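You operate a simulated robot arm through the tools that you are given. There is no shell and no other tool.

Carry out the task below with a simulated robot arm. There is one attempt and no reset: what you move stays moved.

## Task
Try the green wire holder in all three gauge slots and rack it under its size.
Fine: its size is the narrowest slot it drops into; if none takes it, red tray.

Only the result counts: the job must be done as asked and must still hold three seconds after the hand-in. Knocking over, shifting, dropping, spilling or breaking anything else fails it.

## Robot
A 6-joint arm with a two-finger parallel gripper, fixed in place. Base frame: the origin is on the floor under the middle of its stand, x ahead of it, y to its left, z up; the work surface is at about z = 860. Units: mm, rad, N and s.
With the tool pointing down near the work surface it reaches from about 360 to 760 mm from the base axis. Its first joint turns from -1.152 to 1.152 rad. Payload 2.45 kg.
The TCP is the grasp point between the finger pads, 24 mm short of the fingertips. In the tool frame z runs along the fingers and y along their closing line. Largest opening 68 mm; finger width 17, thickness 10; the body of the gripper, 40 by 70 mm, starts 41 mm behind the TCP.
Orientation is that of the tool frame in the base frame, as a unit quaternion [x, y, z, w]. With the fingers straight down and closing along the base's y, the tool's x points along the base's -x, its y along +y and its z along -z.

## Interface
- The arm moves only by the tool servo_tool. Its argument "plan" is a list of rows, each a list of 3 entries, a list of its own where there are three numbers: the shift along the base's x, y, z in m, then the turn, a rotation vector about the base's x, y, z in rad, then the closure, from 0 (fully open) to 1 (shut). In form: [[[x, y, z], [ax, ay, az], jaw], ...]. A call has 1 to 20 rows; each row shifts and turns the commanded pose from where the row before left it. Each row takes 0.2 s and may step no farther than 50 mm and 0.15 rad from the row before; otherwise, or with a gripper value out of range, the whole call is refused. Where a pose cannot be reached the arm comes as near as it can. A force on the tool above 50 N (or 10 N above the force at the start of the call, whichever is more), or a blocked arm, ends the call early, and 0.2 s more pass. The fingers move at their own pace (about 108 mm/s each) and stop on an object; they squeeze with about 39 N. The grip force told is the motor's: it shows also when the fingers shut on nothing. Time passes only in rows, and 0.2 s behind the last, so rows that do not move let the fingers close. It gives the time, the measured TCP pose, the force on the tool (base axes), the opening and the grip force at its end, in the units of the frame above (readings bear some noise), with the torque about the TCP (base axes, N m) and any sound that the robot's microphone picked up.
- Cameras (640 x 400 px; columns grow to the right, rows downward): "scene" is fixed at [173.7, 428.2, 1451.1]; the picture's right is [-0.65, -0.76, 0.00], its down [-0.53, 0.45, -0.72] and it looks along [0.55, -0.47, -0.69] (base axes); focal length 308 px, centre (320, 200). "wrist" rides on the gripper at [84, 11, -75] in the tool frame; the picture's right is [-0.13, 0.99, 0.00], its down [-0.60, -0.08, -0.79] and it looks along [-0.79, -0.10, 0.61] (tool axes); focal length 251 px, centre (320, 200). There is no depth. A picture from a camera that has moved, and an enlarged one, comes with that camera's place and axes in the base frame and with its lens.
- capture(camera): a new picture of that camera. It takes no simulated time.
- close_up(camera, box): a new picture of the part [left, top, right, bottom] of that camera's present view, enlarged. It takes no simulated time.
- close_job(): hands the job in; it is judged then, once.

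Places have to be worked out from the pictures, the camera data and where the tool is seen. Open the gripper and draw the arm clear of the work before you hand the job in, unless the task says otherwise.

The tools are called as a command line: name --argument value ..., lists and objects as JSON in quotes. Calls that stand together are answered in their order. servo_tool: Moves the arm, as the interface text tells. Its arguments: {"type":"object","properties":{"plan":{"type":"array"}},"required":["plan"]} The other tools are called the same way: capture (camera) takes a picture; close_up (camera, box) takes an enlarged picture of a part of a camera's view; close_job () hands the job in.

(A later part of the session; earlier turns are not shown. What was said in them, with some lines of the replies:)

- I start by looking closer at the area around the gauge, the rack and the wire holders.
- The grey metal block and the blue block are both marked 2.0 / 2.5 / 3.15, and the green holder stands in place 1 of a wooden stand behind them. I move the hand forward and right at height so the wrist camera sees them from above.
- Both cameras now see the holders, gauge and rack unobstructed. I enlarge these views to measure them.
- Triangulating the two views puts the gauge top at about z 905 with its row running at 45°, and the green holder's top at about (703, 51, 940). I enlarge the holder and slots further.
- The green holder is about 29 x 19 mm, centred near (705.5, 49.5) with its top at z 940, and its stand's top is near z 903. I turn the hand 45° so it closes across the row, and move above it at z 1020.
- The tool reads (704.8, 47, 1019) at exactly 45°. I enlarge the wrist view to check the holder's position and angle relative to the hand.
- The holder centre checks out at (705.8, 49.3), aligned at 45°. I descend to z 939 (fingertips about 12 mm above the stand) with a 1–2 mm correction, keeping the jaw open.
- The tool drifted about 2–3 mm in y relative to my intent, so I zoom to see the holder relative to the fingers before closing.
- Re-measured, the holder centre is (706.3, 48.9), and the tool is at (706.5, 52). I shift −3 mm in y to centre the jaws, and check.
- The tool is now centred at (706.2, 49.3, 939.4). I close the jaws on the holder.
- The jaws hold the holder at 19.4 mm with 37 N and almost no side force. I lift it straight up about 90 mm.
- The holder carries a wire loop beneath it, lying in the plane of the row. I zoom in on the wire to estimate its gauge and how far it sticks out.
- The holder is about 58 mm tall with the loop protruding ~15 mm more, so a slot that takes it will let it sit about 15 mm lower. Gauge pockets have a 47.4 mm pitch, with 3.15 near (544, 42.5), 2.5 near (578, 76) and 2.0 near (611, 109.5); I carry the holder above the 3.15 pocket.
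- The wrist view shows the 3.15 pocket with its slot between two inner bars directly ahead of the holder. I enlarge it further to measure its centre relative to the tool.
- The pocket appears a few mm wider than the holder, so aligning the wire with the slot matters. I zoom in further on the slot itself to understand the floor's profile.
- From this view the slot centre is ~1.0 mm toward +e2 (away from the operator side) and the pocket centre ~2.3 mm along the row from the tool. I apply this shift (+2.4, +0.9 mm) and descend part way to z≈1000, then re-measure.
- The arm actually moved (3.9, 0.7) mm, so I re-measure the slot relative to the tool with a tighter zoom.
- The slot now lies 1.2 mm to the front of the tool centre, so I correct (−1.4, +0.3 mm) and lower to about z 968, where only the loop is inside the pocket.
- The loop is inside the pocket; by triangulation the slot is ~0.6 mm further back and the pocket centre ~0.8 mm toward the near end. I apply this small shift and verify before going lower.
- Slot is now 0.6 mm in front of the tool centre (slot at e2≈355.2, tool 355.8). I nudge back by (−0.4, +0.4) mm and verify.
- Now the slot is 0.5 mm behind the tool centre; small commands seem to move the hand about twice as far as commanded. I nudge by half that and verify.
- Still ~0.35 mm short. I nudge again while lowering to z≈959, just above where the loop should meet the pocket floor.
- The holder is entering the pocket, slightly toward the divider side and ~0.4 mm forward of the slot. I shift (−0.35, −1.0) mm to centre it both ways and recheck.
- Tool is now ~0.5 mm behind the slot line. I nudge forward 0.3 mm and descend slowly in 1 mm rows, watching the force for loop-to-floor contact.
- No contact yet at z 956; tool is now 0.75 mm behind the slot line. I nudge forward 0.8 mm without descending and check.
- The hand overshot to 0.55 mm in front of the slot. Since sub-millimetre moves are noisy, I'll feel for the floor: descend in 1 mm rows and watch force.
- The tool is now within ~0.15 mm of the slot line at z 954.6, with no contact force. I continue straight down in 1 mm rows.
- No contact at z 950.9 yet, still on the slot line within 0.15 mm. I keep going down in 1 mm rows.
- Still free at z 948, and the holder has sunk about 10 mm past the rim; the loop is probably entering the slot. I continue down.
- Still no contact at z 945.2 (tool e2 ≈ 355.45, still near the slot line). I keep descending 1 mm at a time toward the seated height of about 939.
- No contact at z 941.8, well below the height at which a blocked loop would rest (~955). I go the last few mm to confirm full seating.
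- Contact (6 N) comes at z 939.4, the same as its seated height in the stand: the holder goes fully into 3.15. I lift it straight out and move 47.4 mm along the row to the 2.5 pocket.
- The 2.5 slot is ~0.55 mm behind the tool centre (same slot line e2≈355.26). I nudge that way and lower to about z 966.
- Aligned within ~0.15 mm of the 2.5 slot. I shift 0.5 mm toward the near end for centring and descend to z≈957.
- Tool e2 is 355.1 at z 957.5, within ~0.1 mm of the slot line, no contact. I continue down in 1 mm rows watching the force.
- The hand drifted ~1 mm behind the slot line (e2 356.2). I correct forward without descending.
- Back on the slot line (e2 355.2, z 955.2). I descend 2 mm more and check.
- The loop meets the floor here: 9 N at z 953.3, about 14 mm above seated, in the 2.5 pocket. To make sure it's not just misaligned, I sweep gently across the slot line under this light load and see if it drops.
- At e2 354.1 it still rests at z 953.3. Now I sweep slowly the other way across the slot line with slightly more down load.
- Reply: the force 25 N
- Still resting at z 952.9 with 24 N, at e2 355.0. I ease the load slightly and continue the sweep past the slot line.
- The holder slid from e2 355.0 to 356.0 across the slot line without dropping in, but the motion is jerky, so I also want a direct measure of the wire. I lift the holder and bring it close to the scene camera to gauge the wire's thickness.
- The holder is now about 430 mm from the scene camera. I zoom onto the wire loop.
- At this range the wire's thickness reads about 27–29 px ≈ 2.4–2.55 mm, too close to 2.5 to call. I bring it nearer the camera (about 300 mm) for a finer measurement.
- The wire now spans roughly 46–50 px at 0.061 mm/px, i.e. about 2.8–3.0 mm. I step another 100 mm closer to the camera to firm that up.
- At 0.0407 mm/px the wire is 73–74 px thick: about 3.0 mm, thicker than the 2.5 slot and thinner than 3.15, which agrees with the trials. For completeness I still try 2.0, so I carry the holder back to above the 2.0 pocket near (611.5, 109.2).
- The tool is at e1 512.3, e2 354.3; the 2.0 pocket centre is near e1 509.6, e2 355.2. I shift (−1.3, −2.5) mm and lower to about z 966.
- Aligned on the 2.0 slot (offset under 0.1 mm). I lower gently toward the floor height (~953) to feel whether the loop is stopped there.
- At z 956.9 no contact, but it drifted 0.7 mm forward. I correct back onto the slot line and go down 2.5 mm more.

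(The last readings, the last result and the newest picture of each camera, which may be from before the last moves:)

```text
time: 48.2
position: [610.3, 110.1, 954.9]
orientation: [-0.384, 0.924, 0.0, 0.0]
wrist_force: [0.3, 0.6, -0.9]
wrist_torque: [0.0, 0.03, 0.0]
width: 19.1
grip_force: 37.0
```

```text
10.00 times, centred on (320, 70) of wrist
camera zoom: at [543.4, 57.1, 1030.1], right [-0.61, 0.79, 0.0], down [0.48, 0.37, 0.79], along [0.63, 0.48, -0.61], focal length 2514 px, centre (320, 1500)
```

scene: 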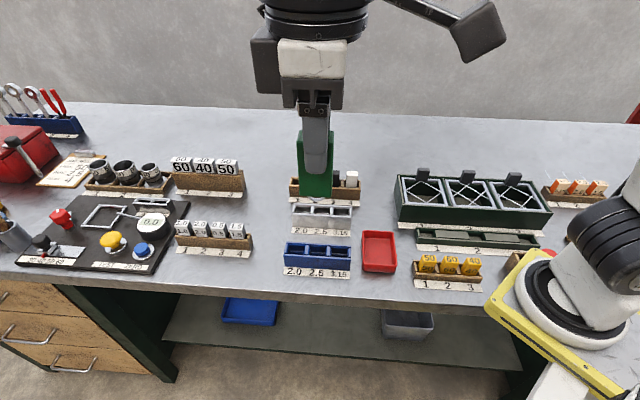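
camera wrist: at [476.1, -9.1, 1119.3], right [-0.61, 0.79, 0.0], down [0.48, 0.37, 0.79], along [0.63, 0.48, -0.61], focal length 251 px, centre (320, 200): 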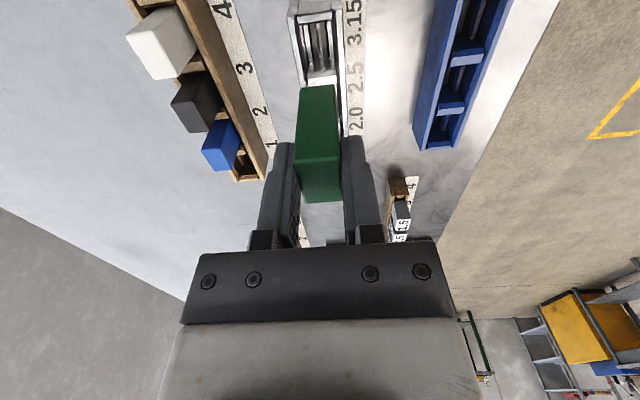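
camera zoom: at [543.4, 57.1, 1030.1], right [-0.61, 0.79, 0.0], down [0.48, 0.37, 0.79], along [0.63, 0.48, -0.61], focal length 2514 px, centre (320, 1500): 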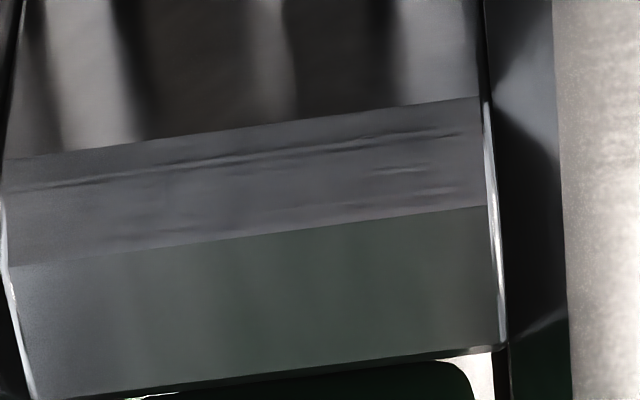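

At z 955.1, e2 354.9, still free. I go down 2 mm more with a small correction.

servo_tool --plan '[[[0.0002, -0.0002, -0.0005], [0, 0, 0], 1], [[0, 0, -0.0005], [0, 0, 0], 1], [[0, 0, -0.0005], [0, 0, 0], 1], [[0, 0, -0.0005], [0, 0, 0], 1], [[0, 0, 0], [0, 0, 0], 1]]'

close_up --camera "wrist" --box '[290, 50, 350, 90]'

```text
time: 49.4
position: [610.0, 107.1, 953.1]
orientation: [-0.382, 0.924, 0.0, -0.001]
wrist_force: [-1.9, -1.3, 3.0]
wrist_torque: [-0.02, 0.09, -0.04]
width: 19.4
grip_force: 37.2
```

```text
10.00 times, centred on (320, 70) of wrist
camera zoom: at [543.2, 56.3, 1027.9], right [-0.61, 0.79, 0.0], down [0.48, 0.37, 0.79], along [0.63, 0.48, -0.61], focal length 2514 px, centre (320, 1500)
```

zoom: 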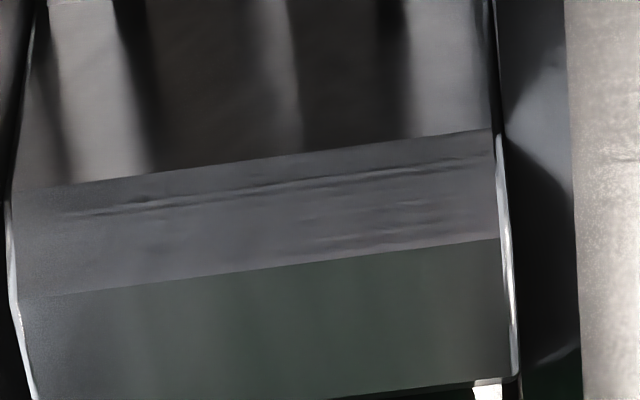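

The loop is stopped by the floor (3 N) at z 952.9 while centred on the 2.0 slot. I do a brief light sweep to both sides to confirm it does not go in.

servo_tool --plan '[[[-0.0001, 0.0001, -0.0003], [0, 0, 0], 1], [[-0.0001, 0.0001, 0], [0, 0, 0], 1], [[-0.0001, 0.0001, 0], [0, 0, 0], 1], [[-0.0001, 0.0001, 0], [0, 0, 0], 1], [[0.0001, -0.0001, 0], [0, 0, 0], 1], [[0.0001, -0.0001, 0], [0, 0, 0], 1], [[0.0001, -0.0001, 0], [0, 0, 0], 1], [[0.0001, -0.0001, 0], [0, 0, 0], 1], [[0.0001, -0.0001, 0], [0, 0, 0], 1], [[0.0001, -0.0001, 0], [0, 0, 0], 1], [[0, 0, 0], [0, 0, 0], 1]]'

close_up --camera "wrist" --box '[290, 50, 350, 90]'

close_up --camera "scene" --box '[280, 170, 340, 215]'

```text
time: 51.8
position: [610.7, 107.6, 953.4]
orientation: [-0.383, 0.924, 0.0, 0.001]
wrist_force: [-0.4, 0.6, 0.6]
wrist_torque: [0.05, 0.0, 0.03]
width: 18.8
grip_force: 37.0
```

```text
10.00 times, centred on (320, 70) of wrist
camera zoom: at [543.9, 56.4, 1028.0], right [-0.61, 0.79, 0.0], down [0.48, 0.37, 0.79], along [0.63, 0.48, -0.61], focal length 2514 px, centre (320, 1500)
```

zoom: 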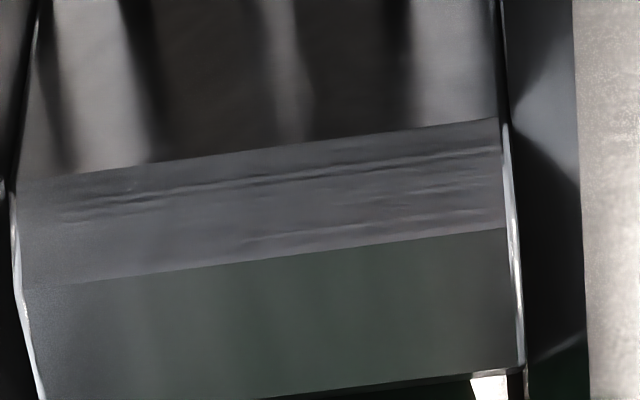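

```text
8.89 times, centred on (310, 192) of scene
camera zoom: at [173.7, 428.2, 1451.1], right [-0.65, -0.76, 0.0], down [-0.53, 0.45, -0.72], along [0.55, -0.47, -0.69], focal length 2742 px, centre (409, 267)
```

zoom: 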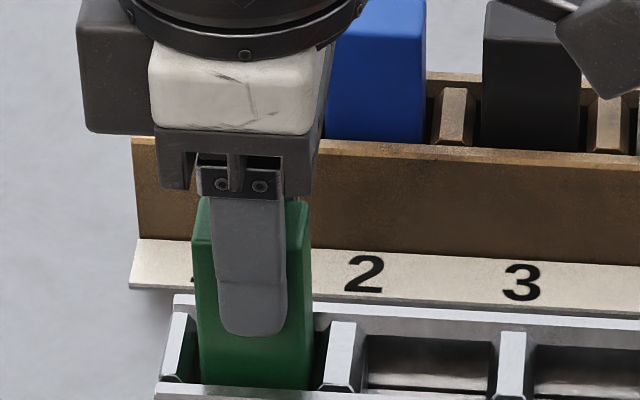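

It stays at floor height in 2.0 as well. Verdict: narrowest slot that takes it is 3.15, so it goes in the blue rack's 3.15 place, whose centre I triangulate at about (459, 129) with the rim near z 905. I lift clear and carry it there at z≈1005.

servo_tool --plan '[[[0, 0, 0.007], [0, 0, 0], 1], [[0, 0, 0.015], [0, 0, 0], 1], [[0, 0, 0.02], [0, 0, 0], 1], [[0, 0, 0.01], [0, 0, 0], 1], [[-0.0304, 0.0042, 0], [0, 0, 0], 1], [[-0.0304, 0.0042, 0], [0, 0, 0], 1], [[-0.0304, 0.0042, 0], [0, 0, 0], 1], [[-0.0304, 0.0042, 0], [0, 0, 0], 1], [[-0.0304, 0.0042, 0], [0, 0, 0], 1], [[0, 0, 0], [0, 0, 0], 1], [[0, 0, 0], [0, 0, 0], 1]]'

capture --camera "wrist"

close_up --camera "wrist" --box '[270, 20, 390, 100]'

close_up --camera "scene" --box '[270, 190, 410, 285]'

```text
time: 54.2
position: [457.8, 128.2, 1005.9]
orientation: [-0.383, 0.924, 0.0, 0.0]
wrist_force: [-0.1, -0.2, -0.8]
wrist_torque: [-0.01, 0.02, 0.0]
width: 19.2
grip_force: 36.9
```

```text
taken
camera wrist: at [390.4, 77.8, 1080.7], right [-0.61, 0.79, 0.0], down [0.48, 0.37, 0.79], along [0.63, 0.48, -0.61], focal length 251 px, centre (320, 200)
```

wrist: 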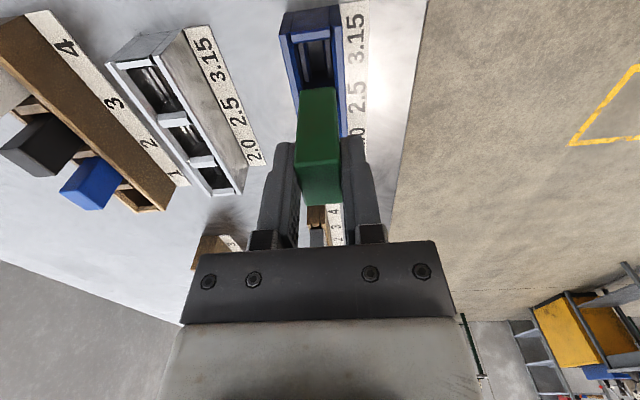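

```text
5.00 times, centred on (330, 60) of wrist
camera zoom: at [390.4, 77.8, 1080.7], right [-0.61, 0.79, 0.0], down [0.48, 0.37, 0.79], along [0.63, 0.48, -0.61], focal length 1257 px, centre (270, 900)
```

zoom: 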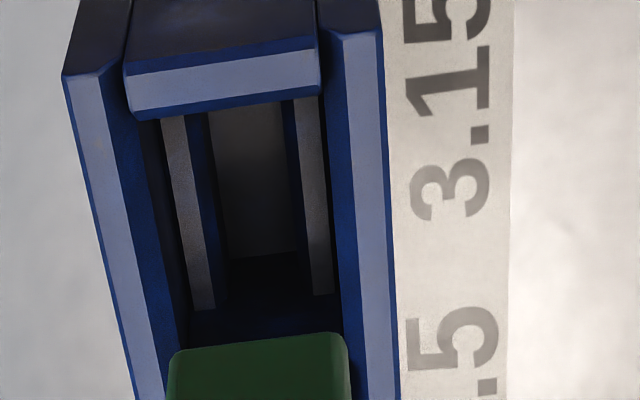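

```text
4.21 times, centred on (340, 238) of scene
camera zoom: at [173.7, 428.2, 1451.0], right [-0.65, -0.76, 0.0], down [-0.53, 0.45, -0.72], along [0.55, -0.47, -0.69], focal length 1299 px, centre (236, 42)
```

zoom: 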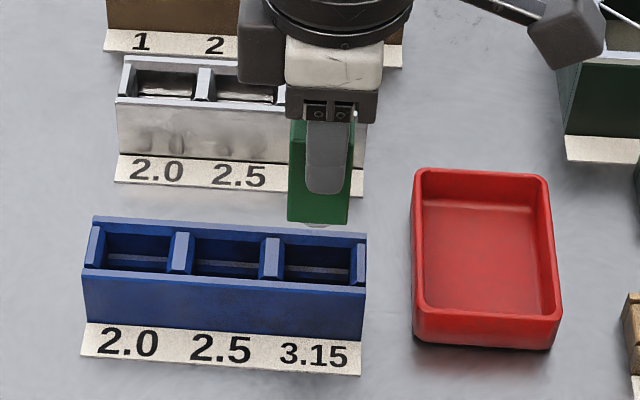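

The rack's 3.15 place has two side ledges with a wide gap; its centre is ~3.0 mm behind the tool (e2 ≈ 235.1). I shift (+1.6, −2.7) mm and lower to about z 968.

servo_tool --plan '[[[0.0016, -0.0027, 0], [0, 0, 0], 1], [[0, 0, -0.012], [0, 0, 0], 1], [[0, 0, -0.013], [0, 0, 0], 1], [[0, 0, -0.012], [0, 0, 0], 1], [[0, 0, 0], [0, 0, 0], 1]]'

close_up --camera "wrist" --box '[280, 40, 370, 100]'

close_up --camera "scene" --box '[310, 215, 370, 260]'

```text
time: 55.4
position: [458.9, 125.9, 968.9]
orientation: [-0.382, 0.924, 0.0, 0.001]
wrist_force: [0.5, 0.3, -0.4]
wrist_torque: [0.0, -0.02, -0.04]
width: 19.2
grip_force: 37.0
```

```text
6.67 times, centred on (325, 70) of wrist
camera zoom: at [392.2, 75.0, 1043.3], right [-0.61, 0.79, 0.0], down [0.48, 0.37, 0.79], along [0.63, 0.48, -0.61], focal length 1676 px, centre (287, 1067)
```

zoom: 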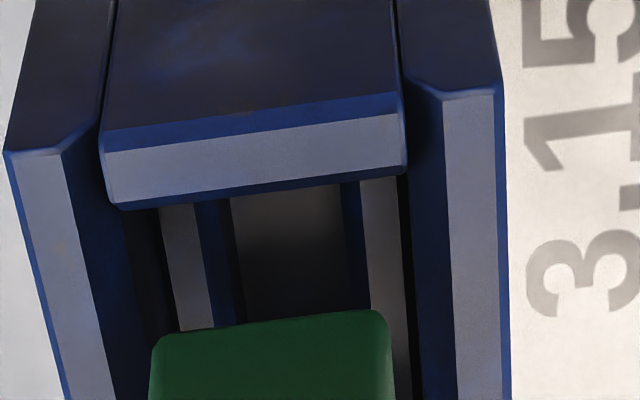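

```text
8.89 times, centred on (340, 238) of scene
camera zoom: at [173.8, 428.2, 1451.0], right [-0.65, -0.76, 0.0], down [-0.53, 0.45, -0.72], along [0.55, -0.47, -0.69], focal length 2742 px, centre (142, -133)
```

zoom: 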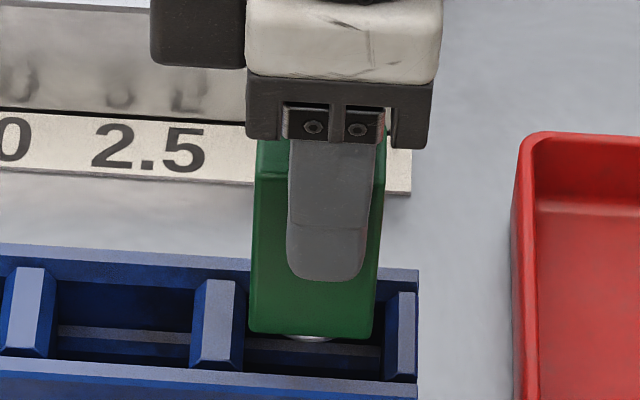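

Centred within 0.1 mm in e2 and balanced between the dividers. I lower in 2 mm rows to about z 952 and check force and alignment.

servo_tool --plan '[[[0, 0, -0.002], [0, 0, 0], 1], [[0, 0, -0.002], [0, 0, 0], 1], [[0, 0, -0.002], [0, 0, 0], 1], [[0, 0, -0.002], [0, 0, 0], 1], [[0, 0, -0.002], [0, 0, 0], 1], [[0, 0, -0.002], [0, 0, 0], 1], [[0, 0, -0.002], [0, 0, 0], 1], [[0, 0, -0.002], [0, 0, 0], 1], [[0, 0, 0], [0, 0, 0], 1]]'

close_up --camera "wrist" --box '[280, 40, 370, 100]'

close_up --camera "scene" --box '[310, 215, 370, 260]'

```text
time: 57.4
position: [460.5, 127.2, 951.4]
orientation: [-0.383, 0.924, 0.0, 0.0]
wrist_force: [0.1, -0.3, -1.6]
wrist_torque: [0.02, 0.01, -0.03]
width: 19.1
grip_force: 36.4
```

```text
6.67 times, centred on (325, 70) of wrist
camera zoom: at [392.8, 74.8, 1026.7], right [-0.61, 0.79, 0.0], down [0.48, 0.37, 0.79], along [0.63, 0.48, -0.61], focal length 1676 px, centre (287, 1067)
```

zoom: 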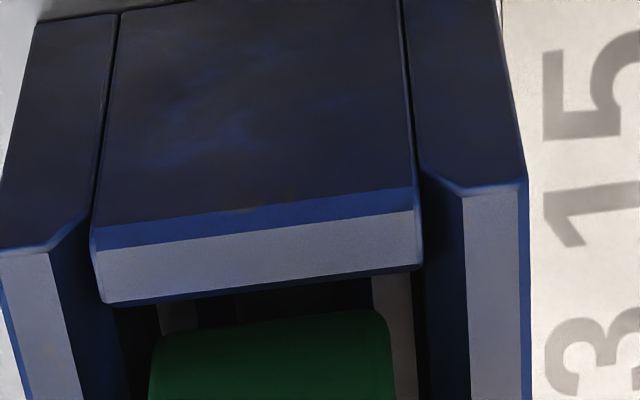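

```text
8.89 times, centred on (340, 238) of scene
camera zoom: at [173.8, 428.2, 1451.0], right [-0.65, -0.76, 0.0], down [-0.53, 0.45, -0.72], along [0.55, -0.47, -0.69], focal length 2742 px, centre (142, -133)
```

zoom: 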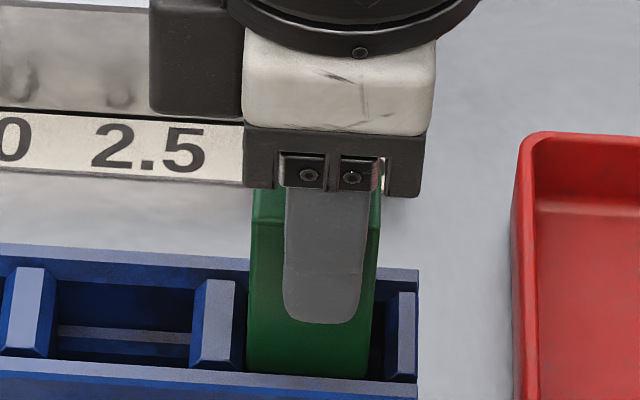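

Free so far at z 951.7; it's slightly close to the divider and 0.6 mm back. I correct (−0.8, −0.15) mm and lower another 8 mm.

servo_tool --plan '[[[-0.0008, -0.00015, 0], [0, 0, 0], 1], [[0, 0, -0.002], [0, 0, 0], 1], [[0, 0, -0.002], [0, 0, 0], 1], [[0, 0, -0.002], [0, 0, 0], 1], [[0, 0, -0.002], [0, 0, 0], 1], [[0, 0, 0], [0, 0, 0], 1]]'

close_up --camera "wrist" --box '[280, 40, 370, 100]'

close_up --camera "scene" --box '[310, 215, 370, 260]'

```text
time: 58.8
position: [460.0, 127.1, 943.0]
orientation: [-0.382, 0.924, 0.0, 0.0]
wrist_force: [-0.1, -0.2, -0.4]
wrist_torque: [0.04, -0.04, 0.03]
width: 19.5
grip_force: 37.0
```

```text
6.67 times, centred on (325, 70) of wrist
camera zoom: at [391.9, 74.5, 1018.0], right [-0.61, 0.79, 0.0], down [0.48, 0.37, 0.79], along [0.63, 0.48, -0.61], focal length 1676 px, centre (287, 1067)
```

zoom: 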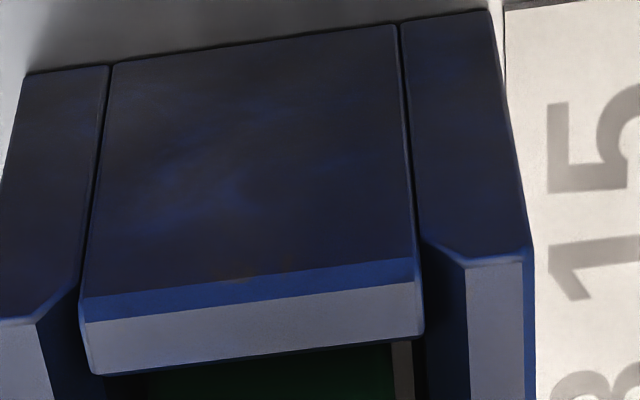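

```text
8.89 times, centred on (340, 238) of scene
camera zoom: at [173.8, 428.2, 1451.0], right [-0.65, -0.76, 0.0], down [-0.53, 0.45, -0.72], along [0.55, -0.47, -0.69], focal length 2742 px, centre (142, -133)
```

zoom: 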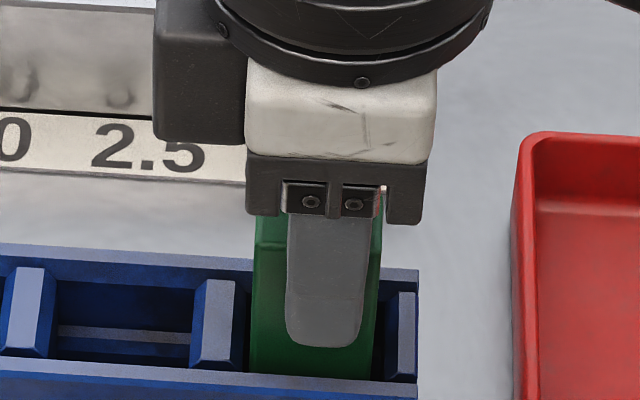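

z 943, no contact, well aligned (e2 235.5). I lower the last 4 mm in 1 mm rows until it touches the ledges.

servo_tool --plan '[[[0, 0, -0.001], [0, 0, 0], 1], [[0, 0, -0.001], [0, 0, 0], 1], [[0, 0, -0.001], [0, 0, 0], 1], [[0, 0, -0.0007], [0, 0, 0], 1], [[0, 0, 0], [0, 0, 0], 1]]'

close_up --camera "scene" --box '[310, 215, 370, 260]'

close_up --camera "wrist" --box '[260, 40, 380, 220]'

```text
time: 60.0
position: [459.4, 126.1, 940.6]
orientation: [-0.382, 0.924, 0.0, 0.0]
wrist_force: [0.1, 0.7, -0.1]
wrist_torque: [-0.03, 0.01, 0.0]
width: 19.2
grip_force: 37.5
```

```text
8.89 times, centred on (340, 238) of scene
camera zoom: at [173.8, 428.2, 1451.0], right [-0.65, -0.76, 0.0], down [-0.53, 0.45, -0.72], along [0.55, -0.47, -0.69], focal length 2742 px, centre (142, -133)
```

zoom: 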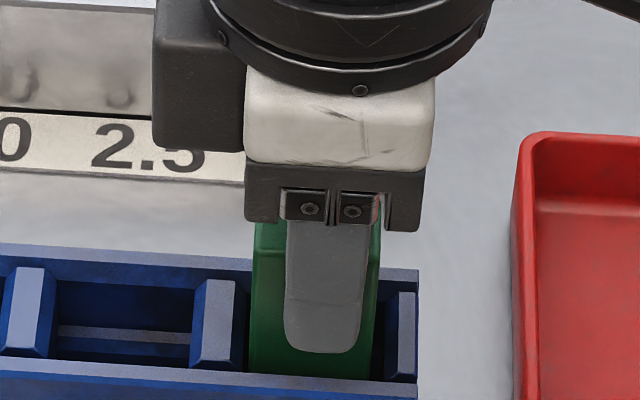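

```text
2.22 times, centred on (320, 130) of wrist
camera zoom: at [392.4, 74.3, 1015.1], right [-0.61, 0.79, 0.0], down [0.48, 0.37, 0.79], along [0.63, 0.48, -0.61], focal length 559 px, centre (320, 356)
```

zoom: 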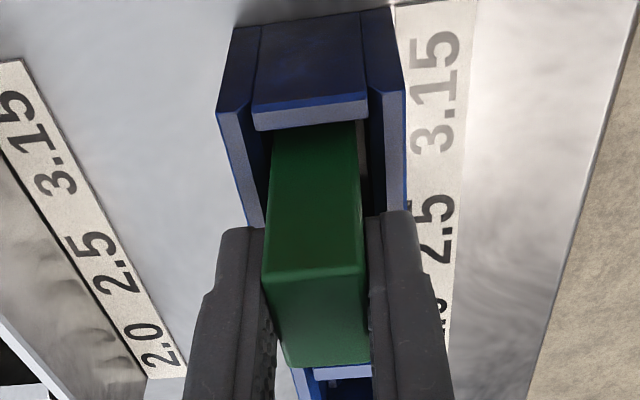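

At z 940.1, still no contact. I go down in 0.5 mm rows for the final touch.

servo_tool --plan '[[[0, 0, -0.0005], [0, 0, 0], 1], [[0, 0, -0.0005], [0, 0, 0], 1], [[0, 0, -0.0005], [0, 0, 0], 1], [[0, 0, 0], [0, 0, 0], 1]]'

close_up --camera "wrist" --box '[260, 40, 380, 130]'

```text
time: 61.0
position: [458.1, 125.7, 939.2]
orientation: [-0.383, 0.924, 0.001, 0.0]
wrist_force: [-2.6, -0.9, 8.0]
wrist_torque: [0.0, 0.08, 0.04]
width: 19.0
grip_force: 37.0
```

```text
4.44 times, centred on (320, 85) of wrist
camera zoom: at [392.7, 74.9, 1013.9], right [-0.61, 0.79, 0.0], down [0.48, 0.37, 0.79], along [0.63, 0.48, -0.61], focal length 1118 px, centre (320, 711)
```

zoom: 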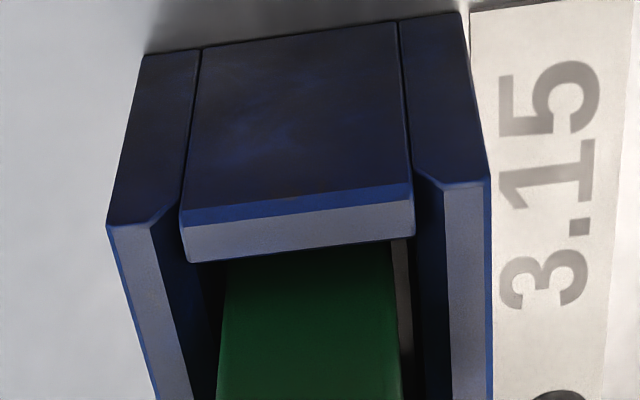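

The holder touches down (8 N) at z 938.9, its seated height. I ease the load slightly and open the jaws.

servo_tool --plan '[[[0, 0, 0.0005], [0, 0, 0], 1], [[0, 0, 0], [0, 0, 0], 0.65], [[0, 0, 0], [0, 0, 0], 0.5], [[0, 0, 0], [0, 0, 0], 0.2], [[0, 0, 0], [0, 0, 0], 0], [[0, 0, 0], [0, 0, 0], 0]]'

close_up --camera "wrist" --box '[220, 40, 420, 220]'

close_up --camera "scene" --box '[300, 200, 380, 270]'

```text
time: 62.4
position: [459.5, 126.3, 939.8]
orientation: [-0.384, 0.924, 0.0, 0.0]
wrist_force: [-0.8, -0.2, -0.5]
wrist_torque: [-0.02, 0.02, -0.02]
width: 68.0
grip_force: 0.1
```

```text
2.22 times, centred on (320, 130) of wrist
camera zoom: at [392.3, 74.6, 1014.4], right [-0.61, 0.79, 0.0], down [0.48, 0.37, 0.79], along [0.63, 0.48, -0.61], focal length 559 px, centre (320, 356)
```

zoom: 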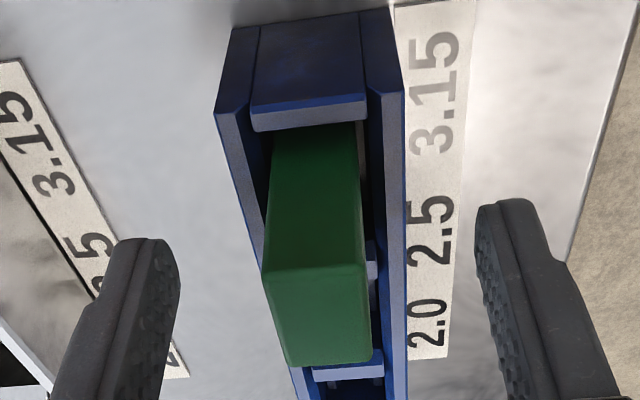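

```text
5.71 times, centred on (340, 235) of scene
camera zoom: at [173.7, 428.2, 1451.1], right [-0.65, -0.76, 0.0], down [-0.53, 0.45, -0.72], along [0.55, -0.47, -0.69], focal length 1763 px, centre (206, 0)
```

zoom: 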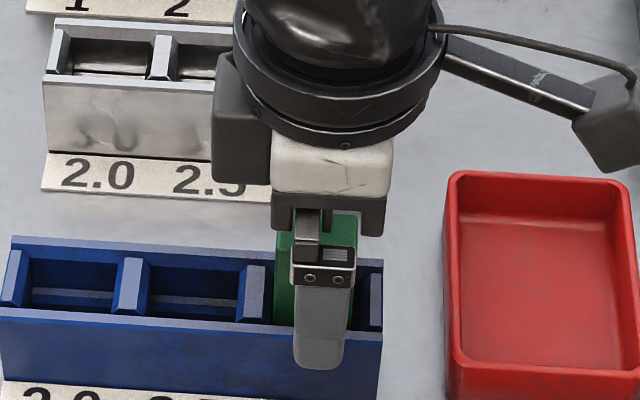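

The jaws are fully open and the holder stands in the rack's 3.15 place. I raise the hand straight up well clear.

servo_tool --plan '[[[0, 0, 0.01], [0, 0, 0], 0], [[0, 0, 0.02], [0, 0, 0], 0], [[0, 0, 0.03], [0, 0, 0], 0], [[0, 0, 0.04], [0, 0, 0], 0], [[0, 0, 0.04], [0, 0, 0], 0], [[0, 0, 0.04], [0, 0, 0], 0], [[-0.02, 0.03, 0.02], [0, 0, 0], 0], [[-0.02, 0.03, 0.02], [0, 0, 0], 0], [[-0.02, 0.03, 0], [0, 0, 0], 0], [[0, 0, 0], [0, 0, 0], 0], [[0, 0, 0], [0, 0, 0], 0]]'

capture --camera "scene"

close_up --camera "scene" --box '[270, 160, 410, 285]'

capture --camera "wrist"

```text
time: 64.8
position: [400.1, 216.1, 1158.8]
orientation: [-0.382, 0.924, 0.0, -0.001]
wrist_force: [0.3, -0.1, 0.3]
wrist_torque: [0.0, -0.01, 0.0]
width: 68.2
grip_force: 0.0
```

```text
taken
```

scene: 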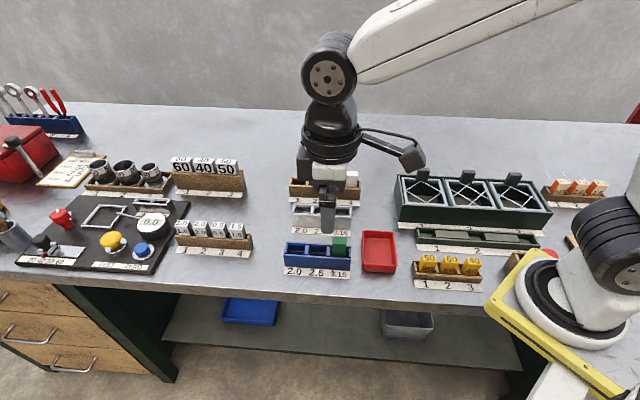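

```text
3.20 times, centred on (340, 222) of scene
camera zoom: at [173.7, 428.2, 1451.1], right [-0.65, -0.76, 0.0], down [-0.53, 0.45, -0.72], along [0.55, -0.47, -0.69], focal length 987 px, centre (256, 128)
```

zoom: 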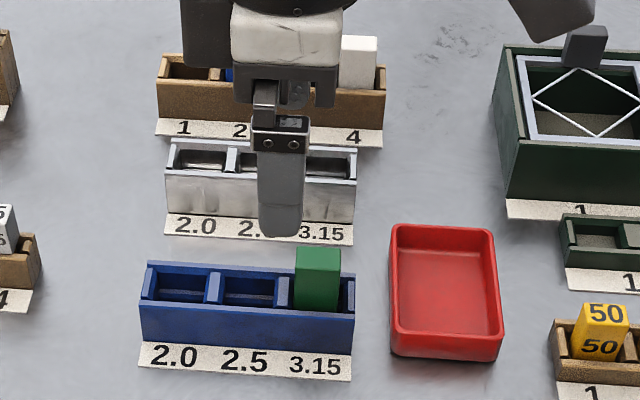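

```text
taken
camera wrist: at [333.8, 164.3, 1233.3], right [-0.61, 0.79, 0.0], down [0.48, 0.37, 0.79], along [0.63, 0.48, -0.61], focal length 251 px, centre (320, 200)
```

wrist: 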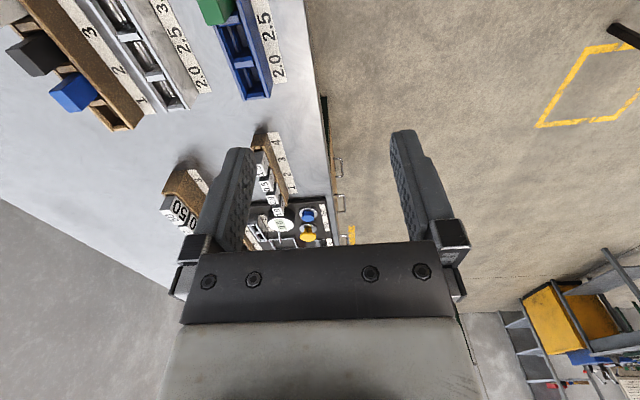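

The hand is clear. I do one last check that the holder sits upright and that the gauge, stand and other holders are unmoved.

close_up --camera "scene" --box '[280, 225, 360, 285]'

close_up --camera "wrist" --box '[0, 0, 300, 140]'

```text
6.67 times, centred on (320, 255) of scene
camera zoom: at [173.7, 428.2, 1451.1], right [-0.65, -0.76, 0.0], down [-0.53, 0.45, -0.72], along [0.55, -0.47, -0.69], focal length 2057 px, centre (320, -167)
```

zoom: 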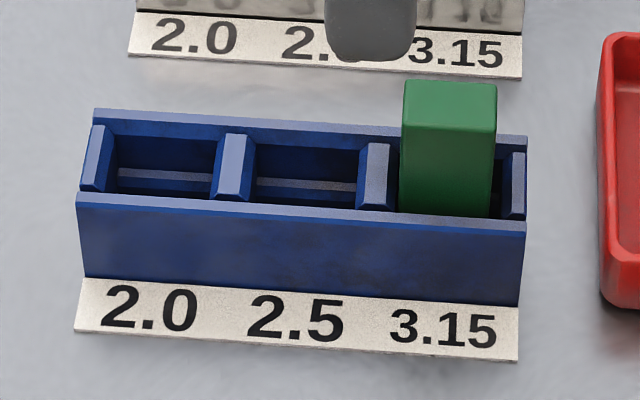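

```text
2.13 times, centred on (150, 70) of wrist
camera zoom: at [333.8, 164.3, 1233.3], right [-0.61, 0.79, 0.0], down [0.48, 0.37, 0.79], along [0.63, 0.48, -0.61], focal length 536 px, centre (683, 477)
```

zoom: 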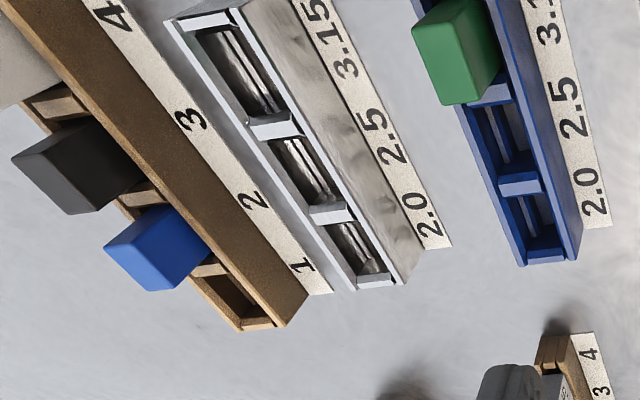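

The green holder stands upright and seated in the rack's 3.15 place, everything else is where it was, the gripper is open and the arm is clear. I hand the job in.

close_job

```text
The job is handed in.
```

The green wire holder is a 3.15. It now stands seated in the 3.15 place of the blue rack, and the job is handed in.

| Gauge slot | Result |
|---|---|
| 3.15 | Went fully in, stopping at its normal seated height |
| 2.5 | Stopped about 14 mm above seated; did not drop in when swept across the slot under light load |
| 2.0 | Stopped about 14 mm above seated while centred on the slot |

I also measured the wire from camera close-ups at about 3.0 mm, which agrees with these trials. The short sweep in the 2.0 slot ended with almost no load on the holder. That result rests on the first contact there and on the wire measurement.

In the last pictures the holder was upright and I saw nothing else displaced. The gripper is open and the arm is clear of the work.
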